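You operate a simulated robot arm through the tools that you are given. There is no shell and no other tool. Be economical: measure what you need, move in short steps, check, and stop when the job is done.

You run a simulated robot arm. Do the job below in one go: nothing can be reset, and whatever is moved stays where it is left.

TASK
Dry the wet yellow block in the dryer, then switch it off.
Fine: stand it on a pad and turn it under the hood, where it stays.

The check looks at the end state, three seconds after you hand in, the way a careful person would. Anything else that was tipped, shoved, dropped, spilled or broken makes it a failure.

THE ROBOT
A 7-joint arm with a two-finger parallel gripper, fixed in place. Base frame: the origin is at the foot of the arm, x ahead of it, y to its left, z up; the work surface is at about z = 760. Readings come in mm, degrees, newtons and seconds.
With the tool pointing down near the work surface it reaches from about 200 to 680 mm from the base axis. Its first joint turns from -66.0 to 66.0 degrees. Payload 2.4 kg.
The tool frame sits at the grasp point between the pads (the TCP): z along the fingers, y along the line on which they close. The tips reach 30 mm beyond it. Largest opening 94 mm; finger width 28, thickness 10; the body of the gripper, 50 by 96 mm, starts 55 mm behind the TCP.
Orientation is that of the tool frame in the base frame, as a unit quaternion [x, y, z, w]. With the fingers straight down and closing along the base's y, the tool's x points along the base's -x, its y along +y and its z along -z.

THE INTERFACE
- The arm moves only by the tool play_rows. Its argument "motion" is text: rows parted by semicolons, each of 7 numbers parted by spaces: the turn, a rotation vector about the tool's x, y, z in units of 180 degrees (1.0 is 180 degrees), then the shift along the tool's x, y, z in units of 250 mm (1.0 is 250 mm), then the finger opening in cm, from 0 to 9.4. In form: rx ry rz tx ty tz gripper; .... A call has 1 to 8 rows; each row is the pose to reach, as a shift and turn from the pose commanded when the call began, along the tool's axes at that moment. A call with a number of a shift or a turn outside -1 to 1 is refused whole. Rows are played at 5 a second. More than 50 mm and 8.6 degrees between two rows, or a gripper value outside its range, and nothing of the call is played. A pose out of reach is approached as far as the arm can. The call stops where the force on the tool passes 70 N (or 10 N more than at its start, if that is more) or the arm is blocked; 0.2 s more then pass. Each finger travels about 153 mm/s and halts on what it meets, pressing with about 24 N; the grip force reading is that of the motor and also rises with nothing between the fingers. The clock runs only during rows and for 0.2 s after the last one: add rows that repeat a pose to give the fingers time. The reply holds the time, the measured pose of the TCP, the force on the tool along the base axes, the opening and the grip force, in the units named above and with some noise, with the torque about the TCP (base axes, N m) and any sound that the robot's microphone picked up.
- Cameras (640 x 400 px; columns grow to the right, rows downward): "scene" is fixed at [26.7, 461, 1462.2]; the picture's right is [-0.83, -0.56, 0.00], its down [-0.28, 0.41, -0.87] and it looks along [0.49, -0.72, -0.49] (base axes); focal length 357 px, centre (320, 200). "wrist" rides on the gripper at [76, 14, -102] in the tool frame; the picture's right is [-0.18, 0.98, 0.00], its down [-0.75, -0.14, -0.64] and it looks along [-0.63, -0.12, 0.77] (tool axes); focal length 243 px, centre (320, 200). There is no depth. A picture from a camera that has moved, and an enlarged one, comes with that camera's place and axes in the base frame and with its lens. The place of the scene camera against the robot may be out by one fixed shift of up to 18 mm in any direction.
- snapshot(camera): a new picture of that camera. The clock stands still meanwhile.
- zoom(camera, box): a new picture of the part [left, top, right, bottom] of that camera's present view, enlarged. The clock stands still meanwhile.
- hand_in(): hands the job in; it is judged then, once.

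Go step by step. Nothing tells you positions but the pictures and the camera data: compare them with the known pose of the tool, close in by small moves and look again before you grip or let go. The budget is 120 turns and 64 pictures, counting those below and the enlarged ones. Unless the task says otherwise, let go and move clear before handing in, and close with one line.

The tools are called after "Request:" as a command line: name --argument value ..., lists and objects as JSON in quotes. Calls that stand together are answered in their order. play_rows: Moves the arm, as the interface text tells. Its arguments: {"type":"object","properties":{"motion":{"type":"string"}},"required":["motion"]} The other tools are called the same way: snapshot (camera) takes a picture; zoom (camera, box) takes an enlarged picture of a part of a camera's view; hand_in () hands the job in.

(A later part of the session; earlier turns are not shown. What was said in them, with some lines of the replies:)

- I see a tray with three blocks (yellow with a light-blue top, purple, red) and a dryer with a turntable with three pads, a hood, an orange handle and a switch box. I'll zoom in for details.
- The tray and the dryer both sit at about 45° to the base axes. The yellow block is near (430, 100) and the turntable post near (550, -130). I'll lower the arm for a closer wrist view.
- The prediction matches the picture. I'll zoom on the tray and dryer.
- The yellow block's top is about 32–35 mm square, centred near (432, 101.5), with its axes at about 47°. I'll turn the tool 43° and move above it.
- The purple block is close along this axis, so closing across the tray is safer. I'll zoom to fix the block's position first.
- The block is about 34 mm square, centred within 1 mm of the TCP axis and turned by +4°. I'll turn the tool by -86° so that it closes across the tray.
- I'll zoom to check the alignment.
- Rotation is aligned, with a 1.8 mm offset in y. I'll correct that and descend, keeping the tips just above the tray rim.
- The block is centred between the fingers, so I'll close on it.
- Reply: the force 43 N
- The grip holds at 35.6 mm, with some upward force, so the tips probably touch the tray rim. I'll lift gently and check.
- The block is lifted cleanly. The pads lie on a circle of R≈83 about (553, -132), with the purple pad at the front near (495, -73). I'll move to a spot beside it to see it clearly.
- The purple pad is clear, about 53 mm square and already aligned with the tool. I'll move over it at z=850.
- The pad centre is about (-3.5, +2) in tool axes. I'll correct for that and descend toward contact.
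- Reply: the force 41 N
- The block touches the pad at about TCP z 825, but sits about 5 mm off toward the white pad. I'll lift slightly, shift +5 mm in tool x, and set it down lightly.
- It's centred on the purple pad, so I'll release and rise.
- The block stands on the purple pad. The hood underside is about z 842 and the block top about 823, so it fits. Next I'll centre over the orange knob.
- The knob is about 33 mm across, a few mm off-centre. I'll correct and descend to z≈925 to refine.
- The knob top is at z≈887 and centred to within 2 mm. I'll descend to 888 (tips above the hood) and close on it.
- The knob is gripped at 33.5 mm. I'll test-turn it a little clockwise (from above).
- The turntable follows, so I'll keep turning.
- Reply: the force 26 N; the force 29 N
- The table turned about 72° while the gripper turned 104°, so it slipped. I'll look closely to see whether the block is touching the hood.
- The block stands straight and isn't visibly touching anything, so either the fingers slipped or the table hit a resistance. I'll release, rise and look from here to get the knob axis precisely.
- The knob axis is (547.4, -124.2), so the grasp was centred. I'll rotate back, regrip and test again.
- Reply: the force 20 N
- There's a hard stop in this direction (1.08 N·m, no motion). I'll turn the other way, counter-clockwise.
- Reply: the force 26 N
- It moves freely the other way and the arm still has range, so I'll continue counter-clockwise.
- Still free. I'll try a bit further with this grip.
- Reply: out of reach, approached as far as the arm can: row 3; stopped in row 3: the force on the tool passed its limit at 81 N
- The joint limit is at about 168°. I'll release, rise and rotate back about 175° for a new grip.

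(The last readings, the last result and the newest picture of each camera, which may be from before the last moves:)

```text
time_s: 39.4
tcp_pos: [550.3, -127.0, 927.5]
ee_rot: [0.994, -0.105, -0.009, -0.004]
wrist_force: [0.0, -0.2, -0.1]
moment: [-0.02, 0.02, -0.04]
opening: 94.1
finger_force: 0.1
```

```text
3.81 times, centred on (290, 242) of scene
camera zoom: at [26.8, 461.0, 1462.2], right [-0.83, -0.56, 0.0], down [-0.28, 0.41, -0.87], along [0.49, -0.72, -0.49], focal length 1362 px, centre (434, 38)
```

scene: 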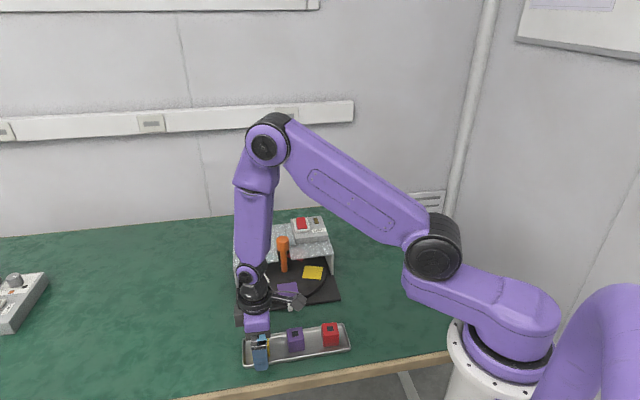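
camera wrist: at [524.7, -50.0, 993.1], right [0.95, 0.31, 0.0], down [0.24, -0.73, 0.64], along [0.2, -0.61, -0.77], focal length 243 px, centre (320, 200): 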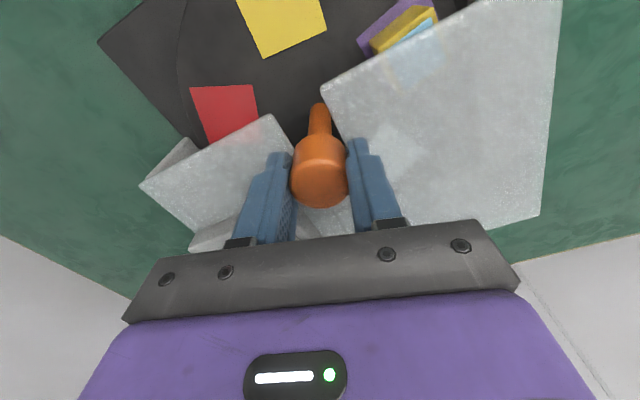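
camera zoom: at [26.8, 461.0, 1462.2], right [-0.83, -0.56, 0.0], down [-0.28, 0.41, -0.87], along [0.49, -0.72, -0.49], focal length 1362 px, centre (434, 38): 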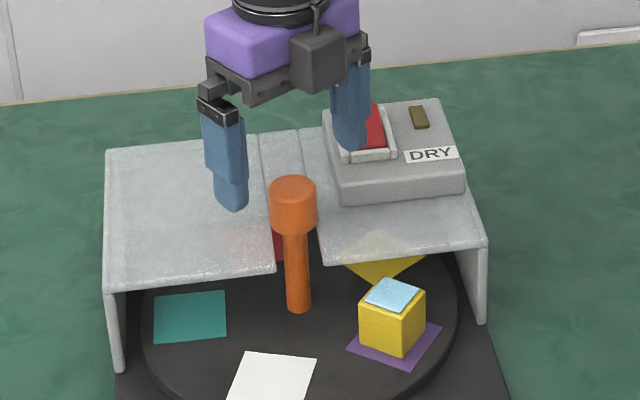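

I'll level the tool and rotate back.

Request:
play_rows --motion "-0.0025 0.006 0 0 0 0 9.4; -0.0025 0.006 0 0 0 0 9.4"

Request:
play_rows --motion "0 0 0.045 0 0 0 9.4; 0 0 0.09 0 0 0 9.4; 0 0 0.135 0 0 0 9.4; 0 0 0.18 0 0 0 9.4; 0 0 0.225 0 0 0 9.4; 0 0 0.27 0 0 0 9.4; 0 0 0.315 0 0 0 9.4; 0 0 0.36 0 0 0 9.4"

Request:
play_rows --motion "0 0 0.045 0 0 0 9.4; 0 0 0.09 0 0 0 9.4; 0 0 0.135 0 0 0 9.4; 0 0 0.18 0 0 0 9.4; 0 0 0.225 0 0 0 9.4; 0 0 0.27 0 0 0 9.4; 0 0 0.315 0 0 0 9.4; 0 0 0.36 0 0 0 9.4"

Request:
play_rows --motion "0 0 0.045 0 0 0 9.4; 0 0 0.09 0 0 0 9.4; 0 0 0.135 0 0 0 9.4; 0 0 0.18 0 0 0 9.4; 0 0 0.225 0 0 0 9.4; 0 0 0.27 0 0 0 9.4; 0 0 0.29 0 0 0 9.4; 0 0 0.29 0 0 0 9.4"

```text
time_s: 40.0
tcp_pos: [549.8, -125.6, 926.6]
ee_rot: [0.994, -0.106, 0.0, -0.001]
wrist_force: [0.1, 0.0, 0.4]
moment: [-0.02, 0.03, 0.01]
opening: 94.1
finger_force: 0.1
```

```text
time_s: 41.8
tcp_pos: [549.6, -126.2, 927.3]
ee_rot: [0.783, -0.623, 0.0, 0.0]
wrist_force: [0.4, -0.7, -0.4]
moment: [-0.03, 0.0, 0.01]
opening: 94.3
finger_force: 0.1
```

```text
time_s: 43.6
tcp_pos: [551.6, -125.2, 926.0]
ee_rot: [-0.327, 0.945, 0.001, 0.001]
wrist_force: [0.6, 0.6, 0.4]
moment: [0.03, 0.0, -0.01]
opening: 93.8
finger_force: 0.1
```

```text
time_s: 45.4
tcp_pos: [550.1, -126.3, 926.0]
ee_rot: [0.121, 0.993, 0.0, 0.0]
wrist_force: [-0.6, 0.5, -0.3]
moment: [-0.02, 0.02, 0.04]
opening: 93.9
finger_force: 0.0
```

I'll recentre, descend, grip and continue counter-clockwise.

Request:
play_rows --motion "0 0 0 0.0115 0.0046 0.08 9.4; 0 0 0 0.0115 0.0046 0.156 9.4; 0 0 0 0.0115 0.0046 0.156 9.4; 0 0 0 0.0115 0.0046 0.156 6; 0 0 0 0.0115 0.0046 0.156 4; 0 0 0 0.0115 0.0046 0.156 2; 0 0 0 0.0115 0.0046 0.156 2"

Request:
play_rows --motion "0 0 -0.03 0 0 0 2; 0 0 -0.07 0 0 0 2; 0 0 -0.11 0 0 0 2; 0 0 -0.15 0 0 0 2; 0 0 -0.18 0 0 0 2; 0 0 -0.2 0 0 0 2; 0 0 -0.2 0 0 0 2"

Request:
zoom --camera "scene" --box '[220, 205, 360, 310]'

```text
time_s: 46.0
tcp_pos: [547.4, -124.1, 902.3]
ee_rot: [0.122, 0.993, -0.001, -0.003]
wrist_force: [-13.2, 5.5, 21.2]
moment: [-0.94, 0.35, -0.71]
opening: 93.5
finger_force: 0.1
stopped in row 2: the force on the tool passed its limit at 106 N (the readings are from after the stop); the commanded pose is now the measured one
```

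```text
time_s: 47.6
tcp_pos: [549.5, -123.3, 901.0]
ee_rot: [-0.193, 0.981, -0.001, 0.0]
wrist_force: [5.8, 16.7, 17.7]
moment: [0.54, 0.12, 0.02]
opening: 33.7
finger_force: 44.5
```

```text
3.81 times, centred on (290, 258) of scene
camera zoom: at [26.6, 461.5, 1462.0], right [-0.83, -0.56, 0.0], down [-0.28, 0.41, -0.87], along [0.49, -0.72, -0.49], focal length 1362 px, centre (434, -19)
```

zoom: 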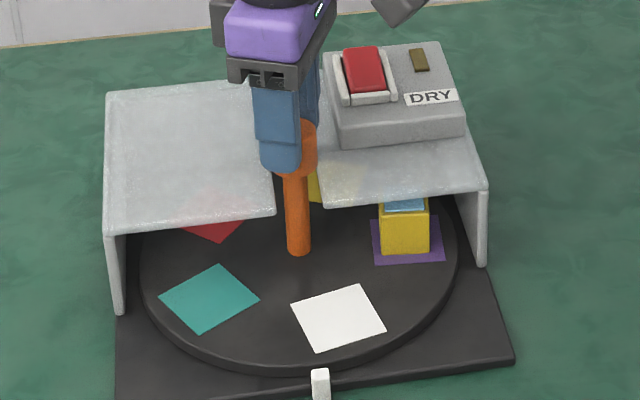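

One open finger touched the switch box while descending. The dryer hasn't moved and the switch looks unchanged, and I'll use a smaller opening from now on. The grip holds and the table follows, so I'll continue.

Request:
play_rows --motion "0 0 -0.03 0 0 0 2; 0 0 -0.07 0 0 0 2; 0 0 -0.11 0 0 0 2; 0 0 -0.15 0 0 0 2; 0 0 -0.18 0 0 0 2; 0 0 -0.2 0 0 0 2; 0 0 -0.2 0 0 0 2"

Request:
zoom --camera "scene" --box '[220, 205, 360, 310]'

```text
time_s: 49.2
tcp_pos: [548.9, -122.5, 900.5]
ee_rot: [-0.487, 0.873, 0.0, 0.001]
wrist_force: [4.8, 20.8, 16.1]
moment: [0.58, 0.15, 0.05]
opening: 33.6
finger_force: 45.1
```

```text
3.81 times, centred on (290, 258) of scene
camera zoom: at [26.6, 461.6, 1462.0], right [-0.83, -0.56, 0.0], down [-0.28, 0.41, -0.87], along [0.49, -0.72, -0.49], focal length 1362 px, centre (434, -19)
```

zoom: 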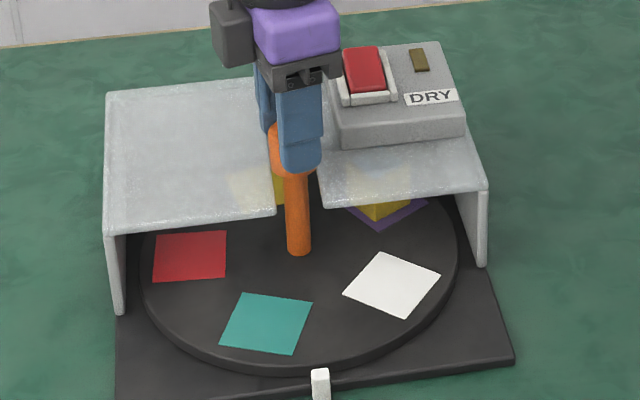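

The block is going under the hood. I'll turn another ~40° so it sits deep beneath it.

Request:
play_rows --motion "0 0 -0.03 0 0 0 2; 0 0 -0.07 0 0 0 2; 0 0 -0.11 0 0 0 2; 0 0 -0.15 0 0 0 2; 0 0 -0.19 0 0 0 2; 0 0 -0.22 0 0 0 2; 0 0 -0.23 0 0 0 2; 0 0 -0.23 0 0 0 2"

Request:
zoom --camera "scene" --box '[220, 205, 360, 310]'

```text
time_s: 51.0
tcp_pos: [548.4, -122.7, 901.0]
ee_rot: [0.765, -0.644, -0.001, 0.001]
wrist_force: [-9.5, 25.0, 29.0]
moment: [0.42, 0.16, 0.01]
opening: 33.4
finger_force: 44.9
```

```text
3.81 times, centred on (290, 258) of scene
camera zoom: at [26.0, 461.7, 1462.0], right [-0.83, -0.56, 0.0], down [-0.28, 0.41, -0.87], along [0.49, -0.72, -0.49], focal length 1362 px, centre (434, -19)
```

zoom: 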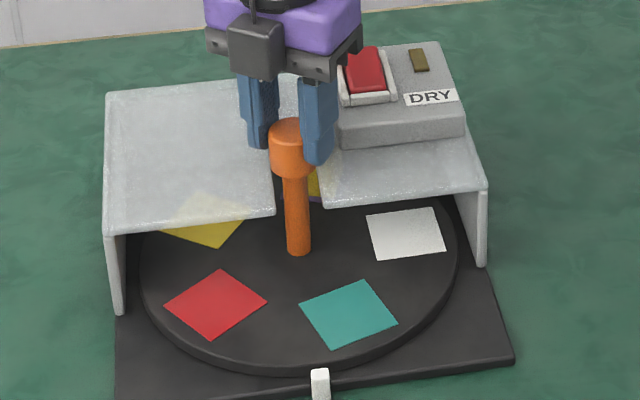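

The block is now at the back, fully under the hood. I'll release, rise and look at the switch.

Request:
play_rows --motion "0 0 0 0 0 0 4; 0 0 0 0 0 0 5; 0 0 0 0 0 0 5; 0 0 0 0 0 -0.15 5; 0 0 0 0 0 -0.3 5; 0 0 0 0 0 -0.48 5; 0 0 0 0 0 -0.48 5"

Request:
snapshot --camera "wrist"

Request:
zoom --camera "scene" --box '[275, 205, 345, 255]'

```text
time_s: 52.6
tcp_pos: [547.4, -125.1, 1020.0]
ee_rot: [0.764, -0.646, 0.0, -0.001]
wrist_force: [0.3, -0.6, -0.3]
moment: [0.02, 0.01, 0.03]
opening: 50.2
finger_force: 0.2
```

```text
20 pictures are left
camera wrist: at [547.6, -202.5, 1123.7], right [-1.0, 0.02, 0.0], down [0.02, 0.77, 0.64], along [0.01, 0.64, -0.77], focal length 243 px, centre (320, 200)
```

wrist: 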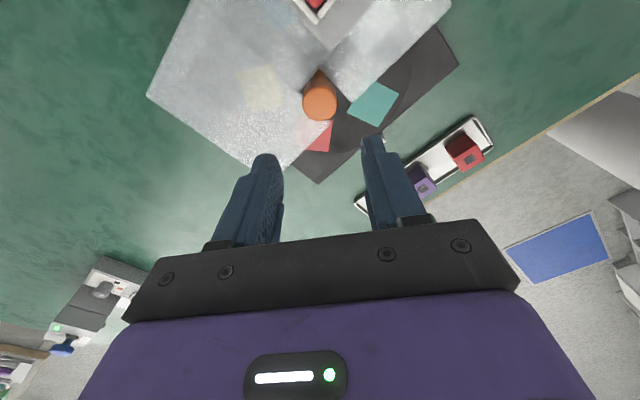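

```text
8.00 times, centred on (310, 230) of scene
camera zoom: at [26.7, 461.0, 1462.2], right [-0.83, -0.56, 0.0], down [-0.28, 0.41, -0.87], along [0.49, -0.72, -0.49], focal length 2859 px, centre (400, -40)
```

zoom: 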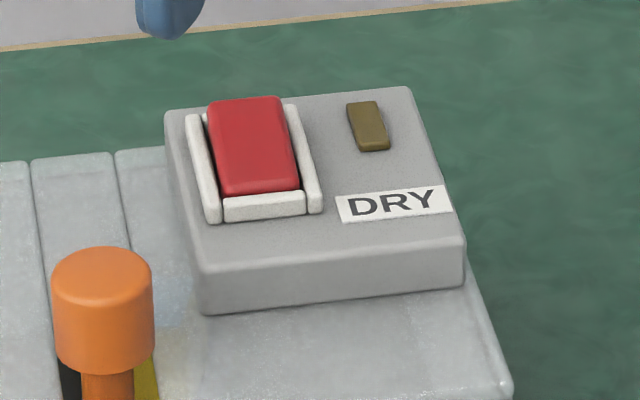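

The rocker's far end is raised and the lamp is dark, so it looks off. I'll go above it with the fingers closed and the tool aligned along the rocker.

Request:
play_rows --motion "0 0 0.04 0.053 0.0014 0 4; 0 0 0.08 0.106 0.003 0 2; 0 0 0.12 0.159 0.004 0 0; 0 0 0.16 0.212 0.005 0 0; 0 0 0.2 0.265 0.007 0 0; 0 0 0.24 0.318 0.008 0 0; 0 0 0.28 0.371 0.01 0 0; 0 0 0.32 0.424 0.011 0 0"

Request:
play_rows --motion "0 0 0.045 0 0 0 0; 0 0 0.09 0 0 0 0; 0 0 0.135 0 0 0 0; 0 0 0.18 0 0 0 0; 0 0 0.225 0 0 0 0; 0 0 0.27 0 0 0 0; 0 0 0.315 0 0 0 0; 0 0 0.32 0 0 0 0"

Request:
play_rows --motion "0 0 0.04 0 0 0 0; 0 0 0.08 0 0 0 0; 0 0 0.12 0 0 0 0; 0 0 0.163 0 0 0 0; 0 0 0.163 0 0 0 0"

Request:
snapshot --camera "wrist"

```text
time_s: 54.4
tcp_pos: [562.7, -230.6, 1022.8]
ee_rot: [-0.356, 0.934, -0.001, 0.001]
wrist_force: [-0.3, -1.3, -0.4]
moment: [-0.01, -0.01, 0.02]
opening: 0.0
finger_force: 24.2
```

```text
time_s: 56.2
tcp_pos: [564.7, -229.7, 1021.1]
ee_rot: [0.137, 0.991, -0.001, 0.001]
wrist_force: [0.6, -0.5, -0.1]
moment: [0.0, -0.03, 0.0]
opening: 0.0
finger_force: 24.0
```

```text
time_s: 57.4
tcp_pos: [563.7, -230.0, 1021.6]
ee_rot: [0.384, 0.923, -0.001, 0.0]
wrist_force: [-0.5, 0.9, -0.1]
moment: [0.05, 0.0, 0.01]
opening: 0.0
finger_force: 24.2
```

```text
18 pictures are left
camera wrist: at [521.8, -166.8, 1123.3], right [0.83, 0.56, 0.0], down [0.43, -0.63, 0.64], along [0.36, -0.53, -0.77], focal length 243 px, centre (320, 200)
```

wrist: 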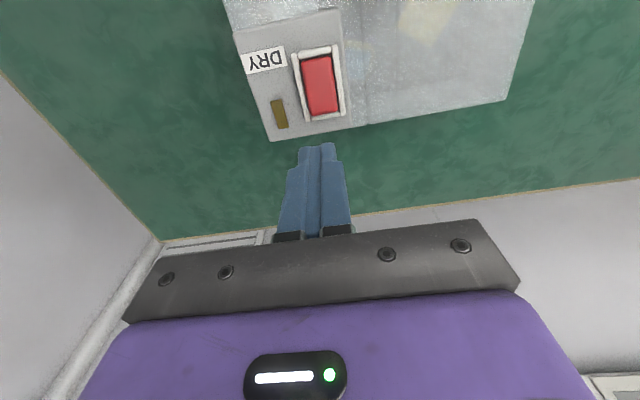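

Request:
zoom --camera "wrist" --box '[230, 30, 390, 160]'

```text
3.08 times, centred on (310, 95) of wrist
camera zoom: at [521.8, -166.8, 1123.3], right [0.83, 0.56, 0.0], down [0.43, -0.63, 0.64], along [0.36, -0.53, -0.77], focal length 746 px, centre (351, 523)
```

zoom: 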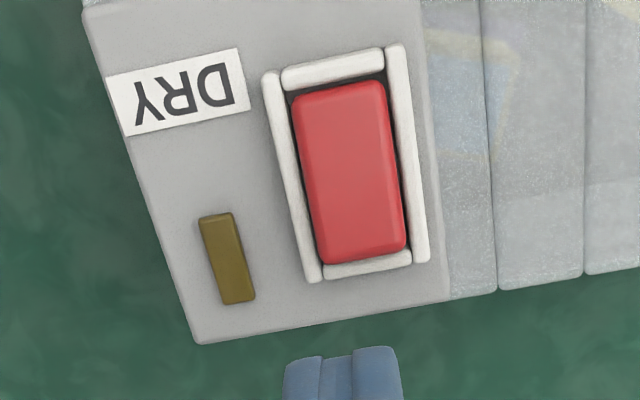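

The rocker lies along tool x, with its far end at -12 and near end at +34, at y=+2. I'll align over the far end and descend step by step.

Request:
play_rows --motion "0 0 0 -0.006 0.0076 0.19 0; 0 0 0 -0.006 0.0076 0.36 0; 0 0 0 -0.006 0.0076 0.386 0; 0 0 0 -0.006 0.0076 0.386 0"

Request:
zoom --camera "wrist" --box '[240, 70, 400, 200]'

Request:
zoom --camera "scene" --box '[275, 195, 345, 245]'

```text
time_s: 58.4
tcp_pos: [564.4, -230.4, 922.4]
ee_rot: [0.384, 0.924, 0.0, 0.0]
wrist_force: [0.4, 0.3, -1.1]
moment: [0.0, -0.01, -0.03]
opening: 0.2
finger_force: 23.7
```

```text
3.08 times, centred on (320, 135) of wrist
camera zoom: at [522.6, -166.8, 1025.4], right [0.83, 0.56, 0.0], down [0.43, -0.63, 0.64], along [0.36, -0.53, -0.77], focal length 746 px, centre (320, 400)
```

zoom: 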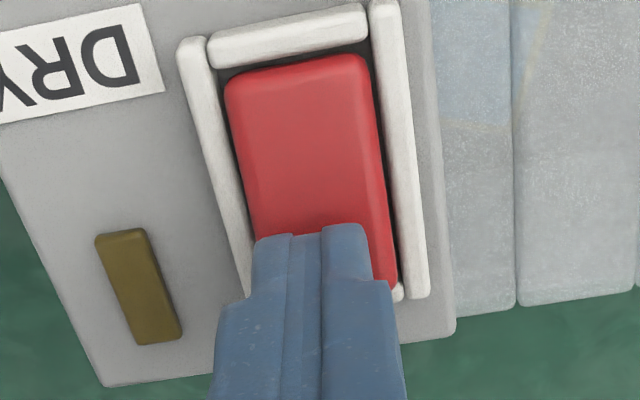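

```text
8.00 times, centred on (310, 220) of scene
camera zoom: at [26.7, 461.0, 1462.2], right [-0.83, -0.56, 0.0], down [-0.28, 0.41, -0.87], along [0.49, -0.72, -0.49], focal length 2859 px, centre (400, 40)
```

zoom: 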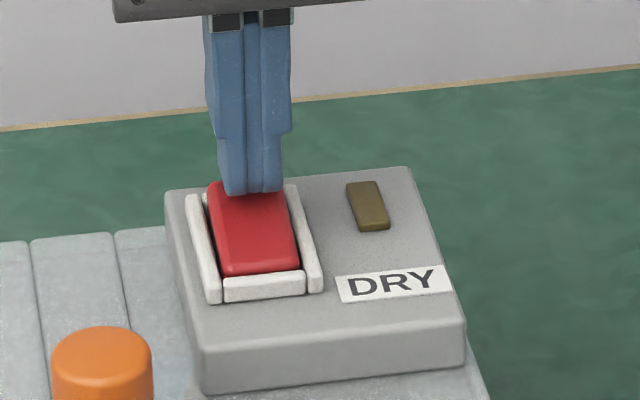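

Aligned. I'll press down in small steps.

Request:
play_rows --motion "0 0 0 0 0 0.024 0; 0 0 0 0 0 0.04 0; 0 0 0 0 0 0.052 0; 0 0 0 0 0 0.06 0; 0 0 0 0 0 0.068 0"

```text
time_s: 59.4
tcp_pos: [567.1, -232.7, 918.7]
ee_rot: [0.384, 0.923, -0.001, 0.007]
wrist_force: [-0.3, -0.9, 4.3]
moment: [0.03, 0.04, 0.03]
opening: 0.0
finger_force: 23.7
stopped in row 4: the force on the tool passed its limit at 74 N (the readings are from after the stop); the commanded pose is now the measured one
```

Request:
zoom --camera "scene" --box '[275, 195, 345, 245]'

```text
8.00 times, centred on (310, 220) of scene
camera zoom: at [26.7, 461.0, 1462.2], right [-0.83, -0.56, 0.0], down [-0.28, 0.41, -0.87], along [0.49, -0.72, -0.49], focal length 2859 px, centre (400, 40)
```

zoom: 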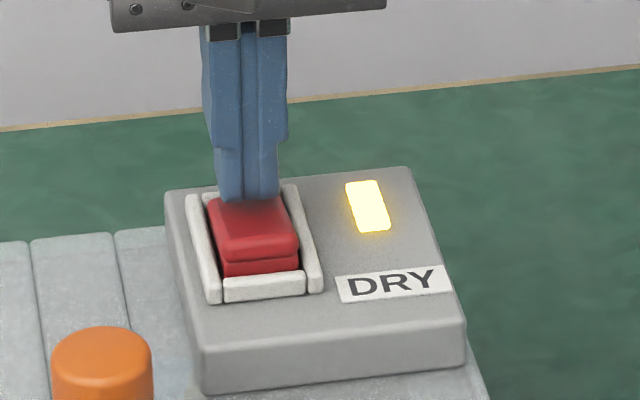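

The lamp is lit, so the dryer is on. I'll rise, move over the near end of the rocker, and wait for drying.

Request:
play_rows --motion "0 0 0 0 0 -0.1 0; 0 0 0 0.06 0 -0.14 0; 0 0 0 0.114 0 -0.14 0; 0 0 0 0.114 0 -0.14 0; 0 0 0 0.114 0 -0.14 0; 0 0 0 0.114 0 -0.14 0; 0 0 0 0.114 0 -0.14 0; 0 0 0 0.114 0 -0.14 0"

Request:
play_rows --motion "0 0 0 0 0 0 0; 0 0 0 0 0 0 0; 0 0 0 0 0 0 0; 0 0 0 0 0 0 0; 0 0 0 0 0 0 0; 0 0 0 0 0 0 0; 0 0 0 0 0 0 0; 0 0 0 0 0 0 0"

Request:
snapshot --camera "wrist"

Request:
zoom --camera "scene" --box '[220, 195, 360, 300]'

```text
time_s: 61.1
tcp_pos: [547.0, -212.8, 951.5]
ee_rot: [0.383, 0.924, -0.001, 0.006]
wrist_force: [0.8, -0.8, 0.7]
moment: [0.03, -0.01, 0.0]
opening: 0.0
finger_force: 23.6
```

```text
time_s: 63.0
tcp_pos: [547.5, -212.2, 950.6]
ee_rot: [0.383, 0.924, -0.001, 0.006]
wrist_force: [-0.2, 0.2, 0.1]
moment: [0.03, 0.01, 0.0]
opening: 0.2
finger_force: 24.2
```

```text
13 pictures are left
camera wrist: at [503.8, -148.4, 1053.2], right [0.83, 0.56, 0.0], down [0.43, -0.63, 0.65], along [0.37, -0.53, -0.76], focal length 243 px, centre (320, 200)
```

wrist: 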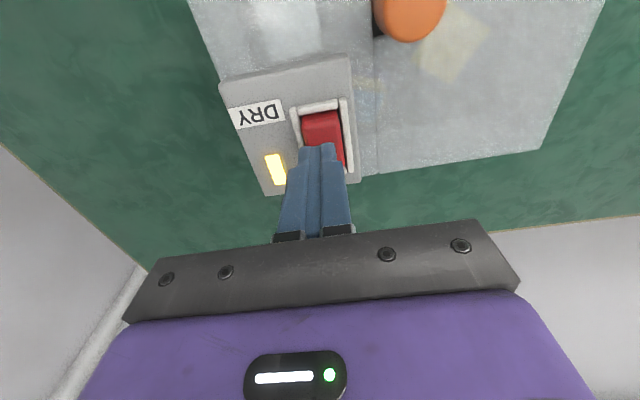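

```text
3.81 times, centred on (290, 248) of scene
camera zoom: at [26.7, 461.0, 1462.2], right [-0.83, -0.56, 0.0], down [-0.28, 0.41, -0.87], along [0.49, -0.72, -0.49], focal length 1362 px, centre (434, 19)
```

zoom: 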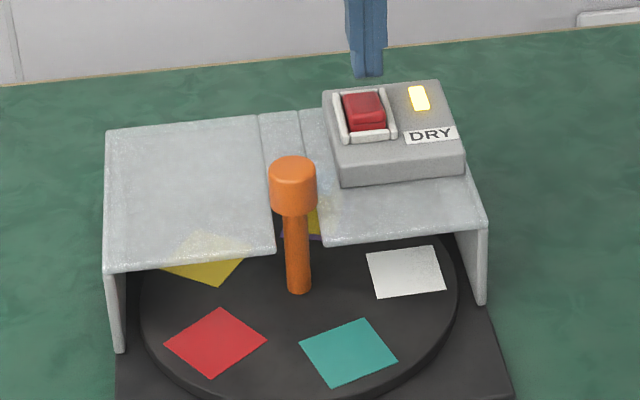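

I'll wait a few more seconds and then look at the patch through the hood.

Request:
play_rows --motion "0 0 0 0 0 0 0; 0 0 0 0 0 0 0; 0 0 0 0 0 0 0; 0 0 0 0 0 0 0; 0 0 0 0 0 0 0; 0 0 0 0 0 0 0; 0 0 0 0 0 0 0; 0 0 0 0 0 0 0"

Request:
play_rows --motion "0 0 0 0 0 0 0; 0 0 0 0 0 0 0; 0 0 0 0 0 0 0; 0 0 0 0 0 0 0; 0 0 0 0 0 0 0; 0 0 0 0 0 0 0; 0 0 0 0 0 0 0; 0 0 0 0 0 0 0"

Request:
zoom --camera "wrist" --box '[330, 50, 430, 180]'

```text
time_s: 64.8
tcp_pos: [546.7, -211.7, 950.9]
ee_rot: [0.383, 0.924, -0.002, 0.005]
wrist_force: [-0.2, 0.6, 0.2]
moment: [0.0, 0.04, 0.02]
opening: 0.1
finger_force: 24.4
```

```text
time_s: 66.5
tcp_pos: [547.0, -212.9, 951.7]
ee_rot: [0.384, 0.923, -0.001, 0.006]
wrist_force: [0.4, 1.0, 0.3]
moment: [0.02, 0.0, -0.02]
opening: 0.0
finger_force: 23.5
```

```text
3.08 times, centred on (380, 115) of wrist
camera zoom: at [503.8, -148.4, 1053.2], right [0.83, 0.56, 0.0], down [0.43, -0.63, 0.65], along [0.37, -0.53, -0.76], focal length 746 px, centre (135, 462)
```

zoom: 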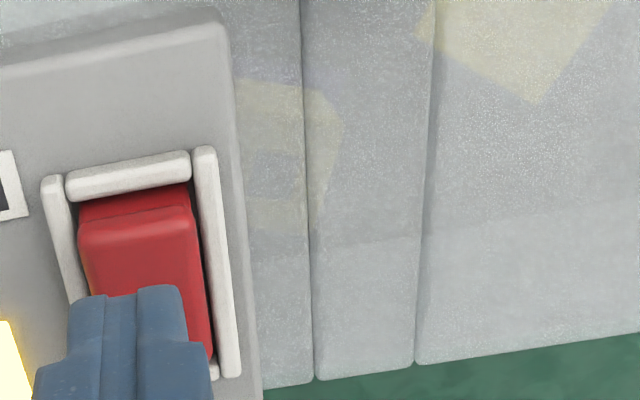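

Request:
play_rows --motion "0 0 0 0 0 0 0; 0 0 0 0 0 0 0; 0 0 0 0 0 0 0; 0 0 0 0 0 0 0; 0 0 0 0 0 0 0; 0 0 0 0 0 0 0; 0 0 0 0 0 0 0; 0 0 0 0 0 0 0"

Request:
zoom --camera "wrist" --box '[355, 65, 391, 125]'

```text
time_s: 68.3
tcp_pos: [546.2, -213.1, 950.5]
ee_rot: [0.383, 0.924, -0.001, 0.004]
wrist_force: [-0.8, 0.6, 1.3]
moment: [-0.02, -0.01, -0.03]
opening: 0.1
finger_force: 24.4
```

```text
6.67 times, centred on (373, 95) of wrist
camera zoom: at [503.8, -148.4, 1053.2], right [0.83, 0.56, 0.0], down [0.43, -0.63, 0.65], along [0.37, -0.53, -0.76], focal length 1618 px, centre (-33, 900)
```

zoom: 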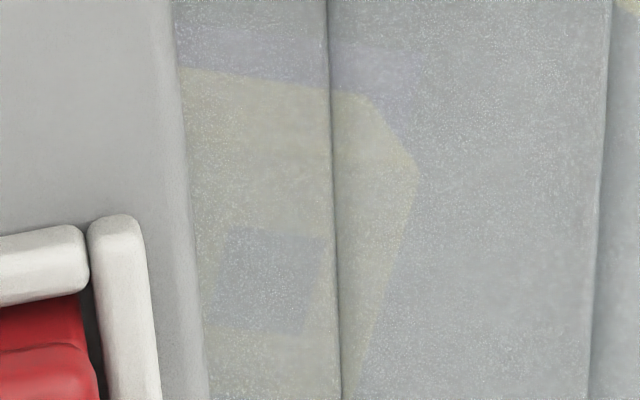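

The patch has become small and dark like the dry blocks' marks, so the block is dry. I'll press the near end to switch off.

Request:
play_rows --motion "0 0 0 0 0 0.07 0; 0 0 0 0 0 0.12 0; 0 0 0 0 0 0.14 0; 0 0 0 0 0 0.15 0; 0 0 0 0 0 0.16 0; 0 0 0 0 0 0.17 0; 0 0 0 0 0 0.18 0"

Request:
zoom --camera "scene" --box '[275, 195, 345, 245]'

```text
time_s: 69.6
tcp_pos: [547.8, -212.8, 918.3]
ee_rot: [0.383, 0.924, -0.002, 0.006]
wrist_force: [-9.2, 4.5, 14.6]
moment: [0.0, 0.27, -0.11]
opening: 0.0
finger_force: 23.9
stopped in row 6: the force on the tool passed its limit at 75 N (the readings are from after the stop); the commanded pose is now the measured one
```

```text
8.00 times, centred on (310, 220) of scene
camera zoom: at [26.2, 461.2, 1462.1], right [-0.83, -0.56, 0.0], down [-0.28, 0.41, -0.87], along [0.49, -0.72, -0.49], focal length 2859 px, centre (400, 40)
```

zoom: 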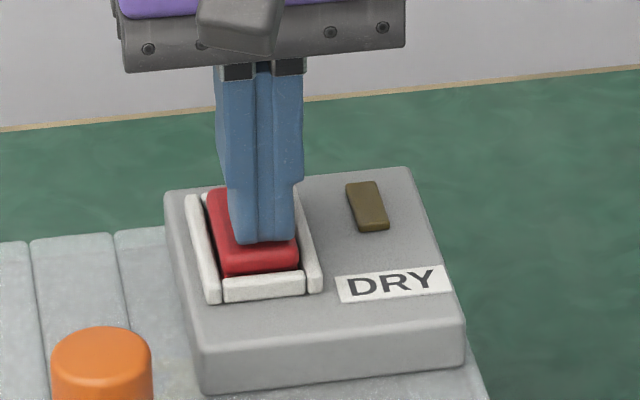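

The lamp is off. I'll rise clear and do a final check.

Request:
play_rows --motion "0 0 0 0 0 -0.1 0; 0 0 0 0 0 -0.25 0; 0 0 0 0 0 -0.4 0; 0 0 0 0 0 -0.55 0; 0 0 0 0.15 0 -0.65 0; 0 0 0 0.3 0 -0.7 0; 0 0 0 0.3 0 -0.7 0"

Request:
snapshot --camera "scene"

Request:
zoom --camera "scene" --box '[220, 205, 360, 310]'

Request:
snapshot --camera "wrist"

```text
time_s: 71.2
tcp_pos: [490.7, -161.8, 1089.4]
ee_rot: [0.383, 0.924, -0.001, 0.008]
wrist_force: [-0.5, 0.1, -0.3]
moment: [0.02, -0.01, 0.0]
opening: 0.0
finger_force: 23.6
```

```text
8 pictures are left
```

scene: 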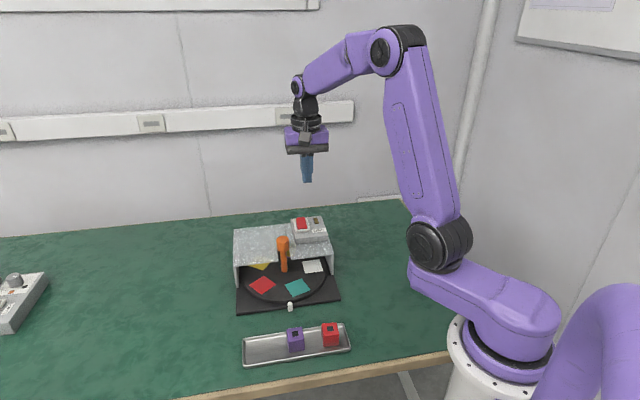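

```text
3.81 times, centred on (290, 258) of scene
camera zoom: at [26.7, 461.0, 1462.2], right [-0.83, -0.56, 0.0], down [-0.28, 0.41, -0.87], along [0.49, -0.72, -0.49], focal length 1362 px, centre (434, -19)
```

zoom: 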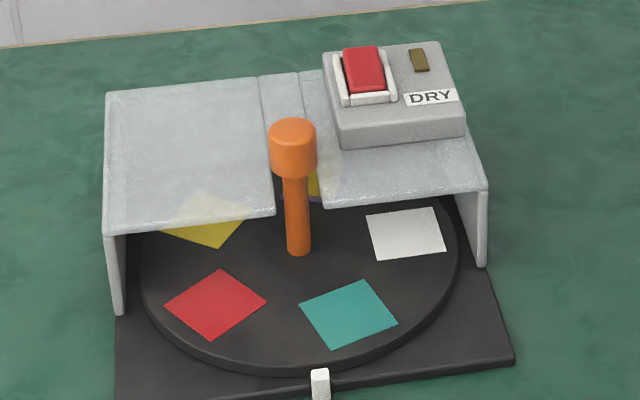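

```text
6 pictures are left
camera wrist: at [447.3, -96.7, 1191.3], right [0.83, 0.56, 0.01], down [0.42, -0.63, 0.65], along [0.37, -0.54, -0.76], focal length 243 px, centre (320, 200)
```

wrist: 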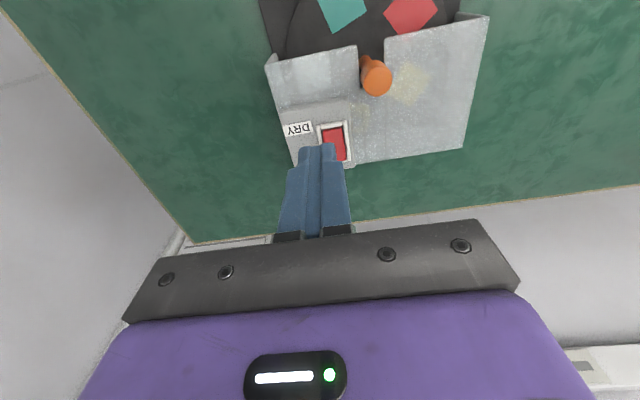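

Everything is in place: the dried block stands under the hood, the lamp is off, the other blocks and tray are undisturbed, and the arm is clear. I'm handing in.

Request:
hand_in

```text
The job is handed in.
```

The yellow block was dried on the purple pad and left standing under the hood with the dryer off; on the way, an open finger bumped the switch box, with no visible effect.
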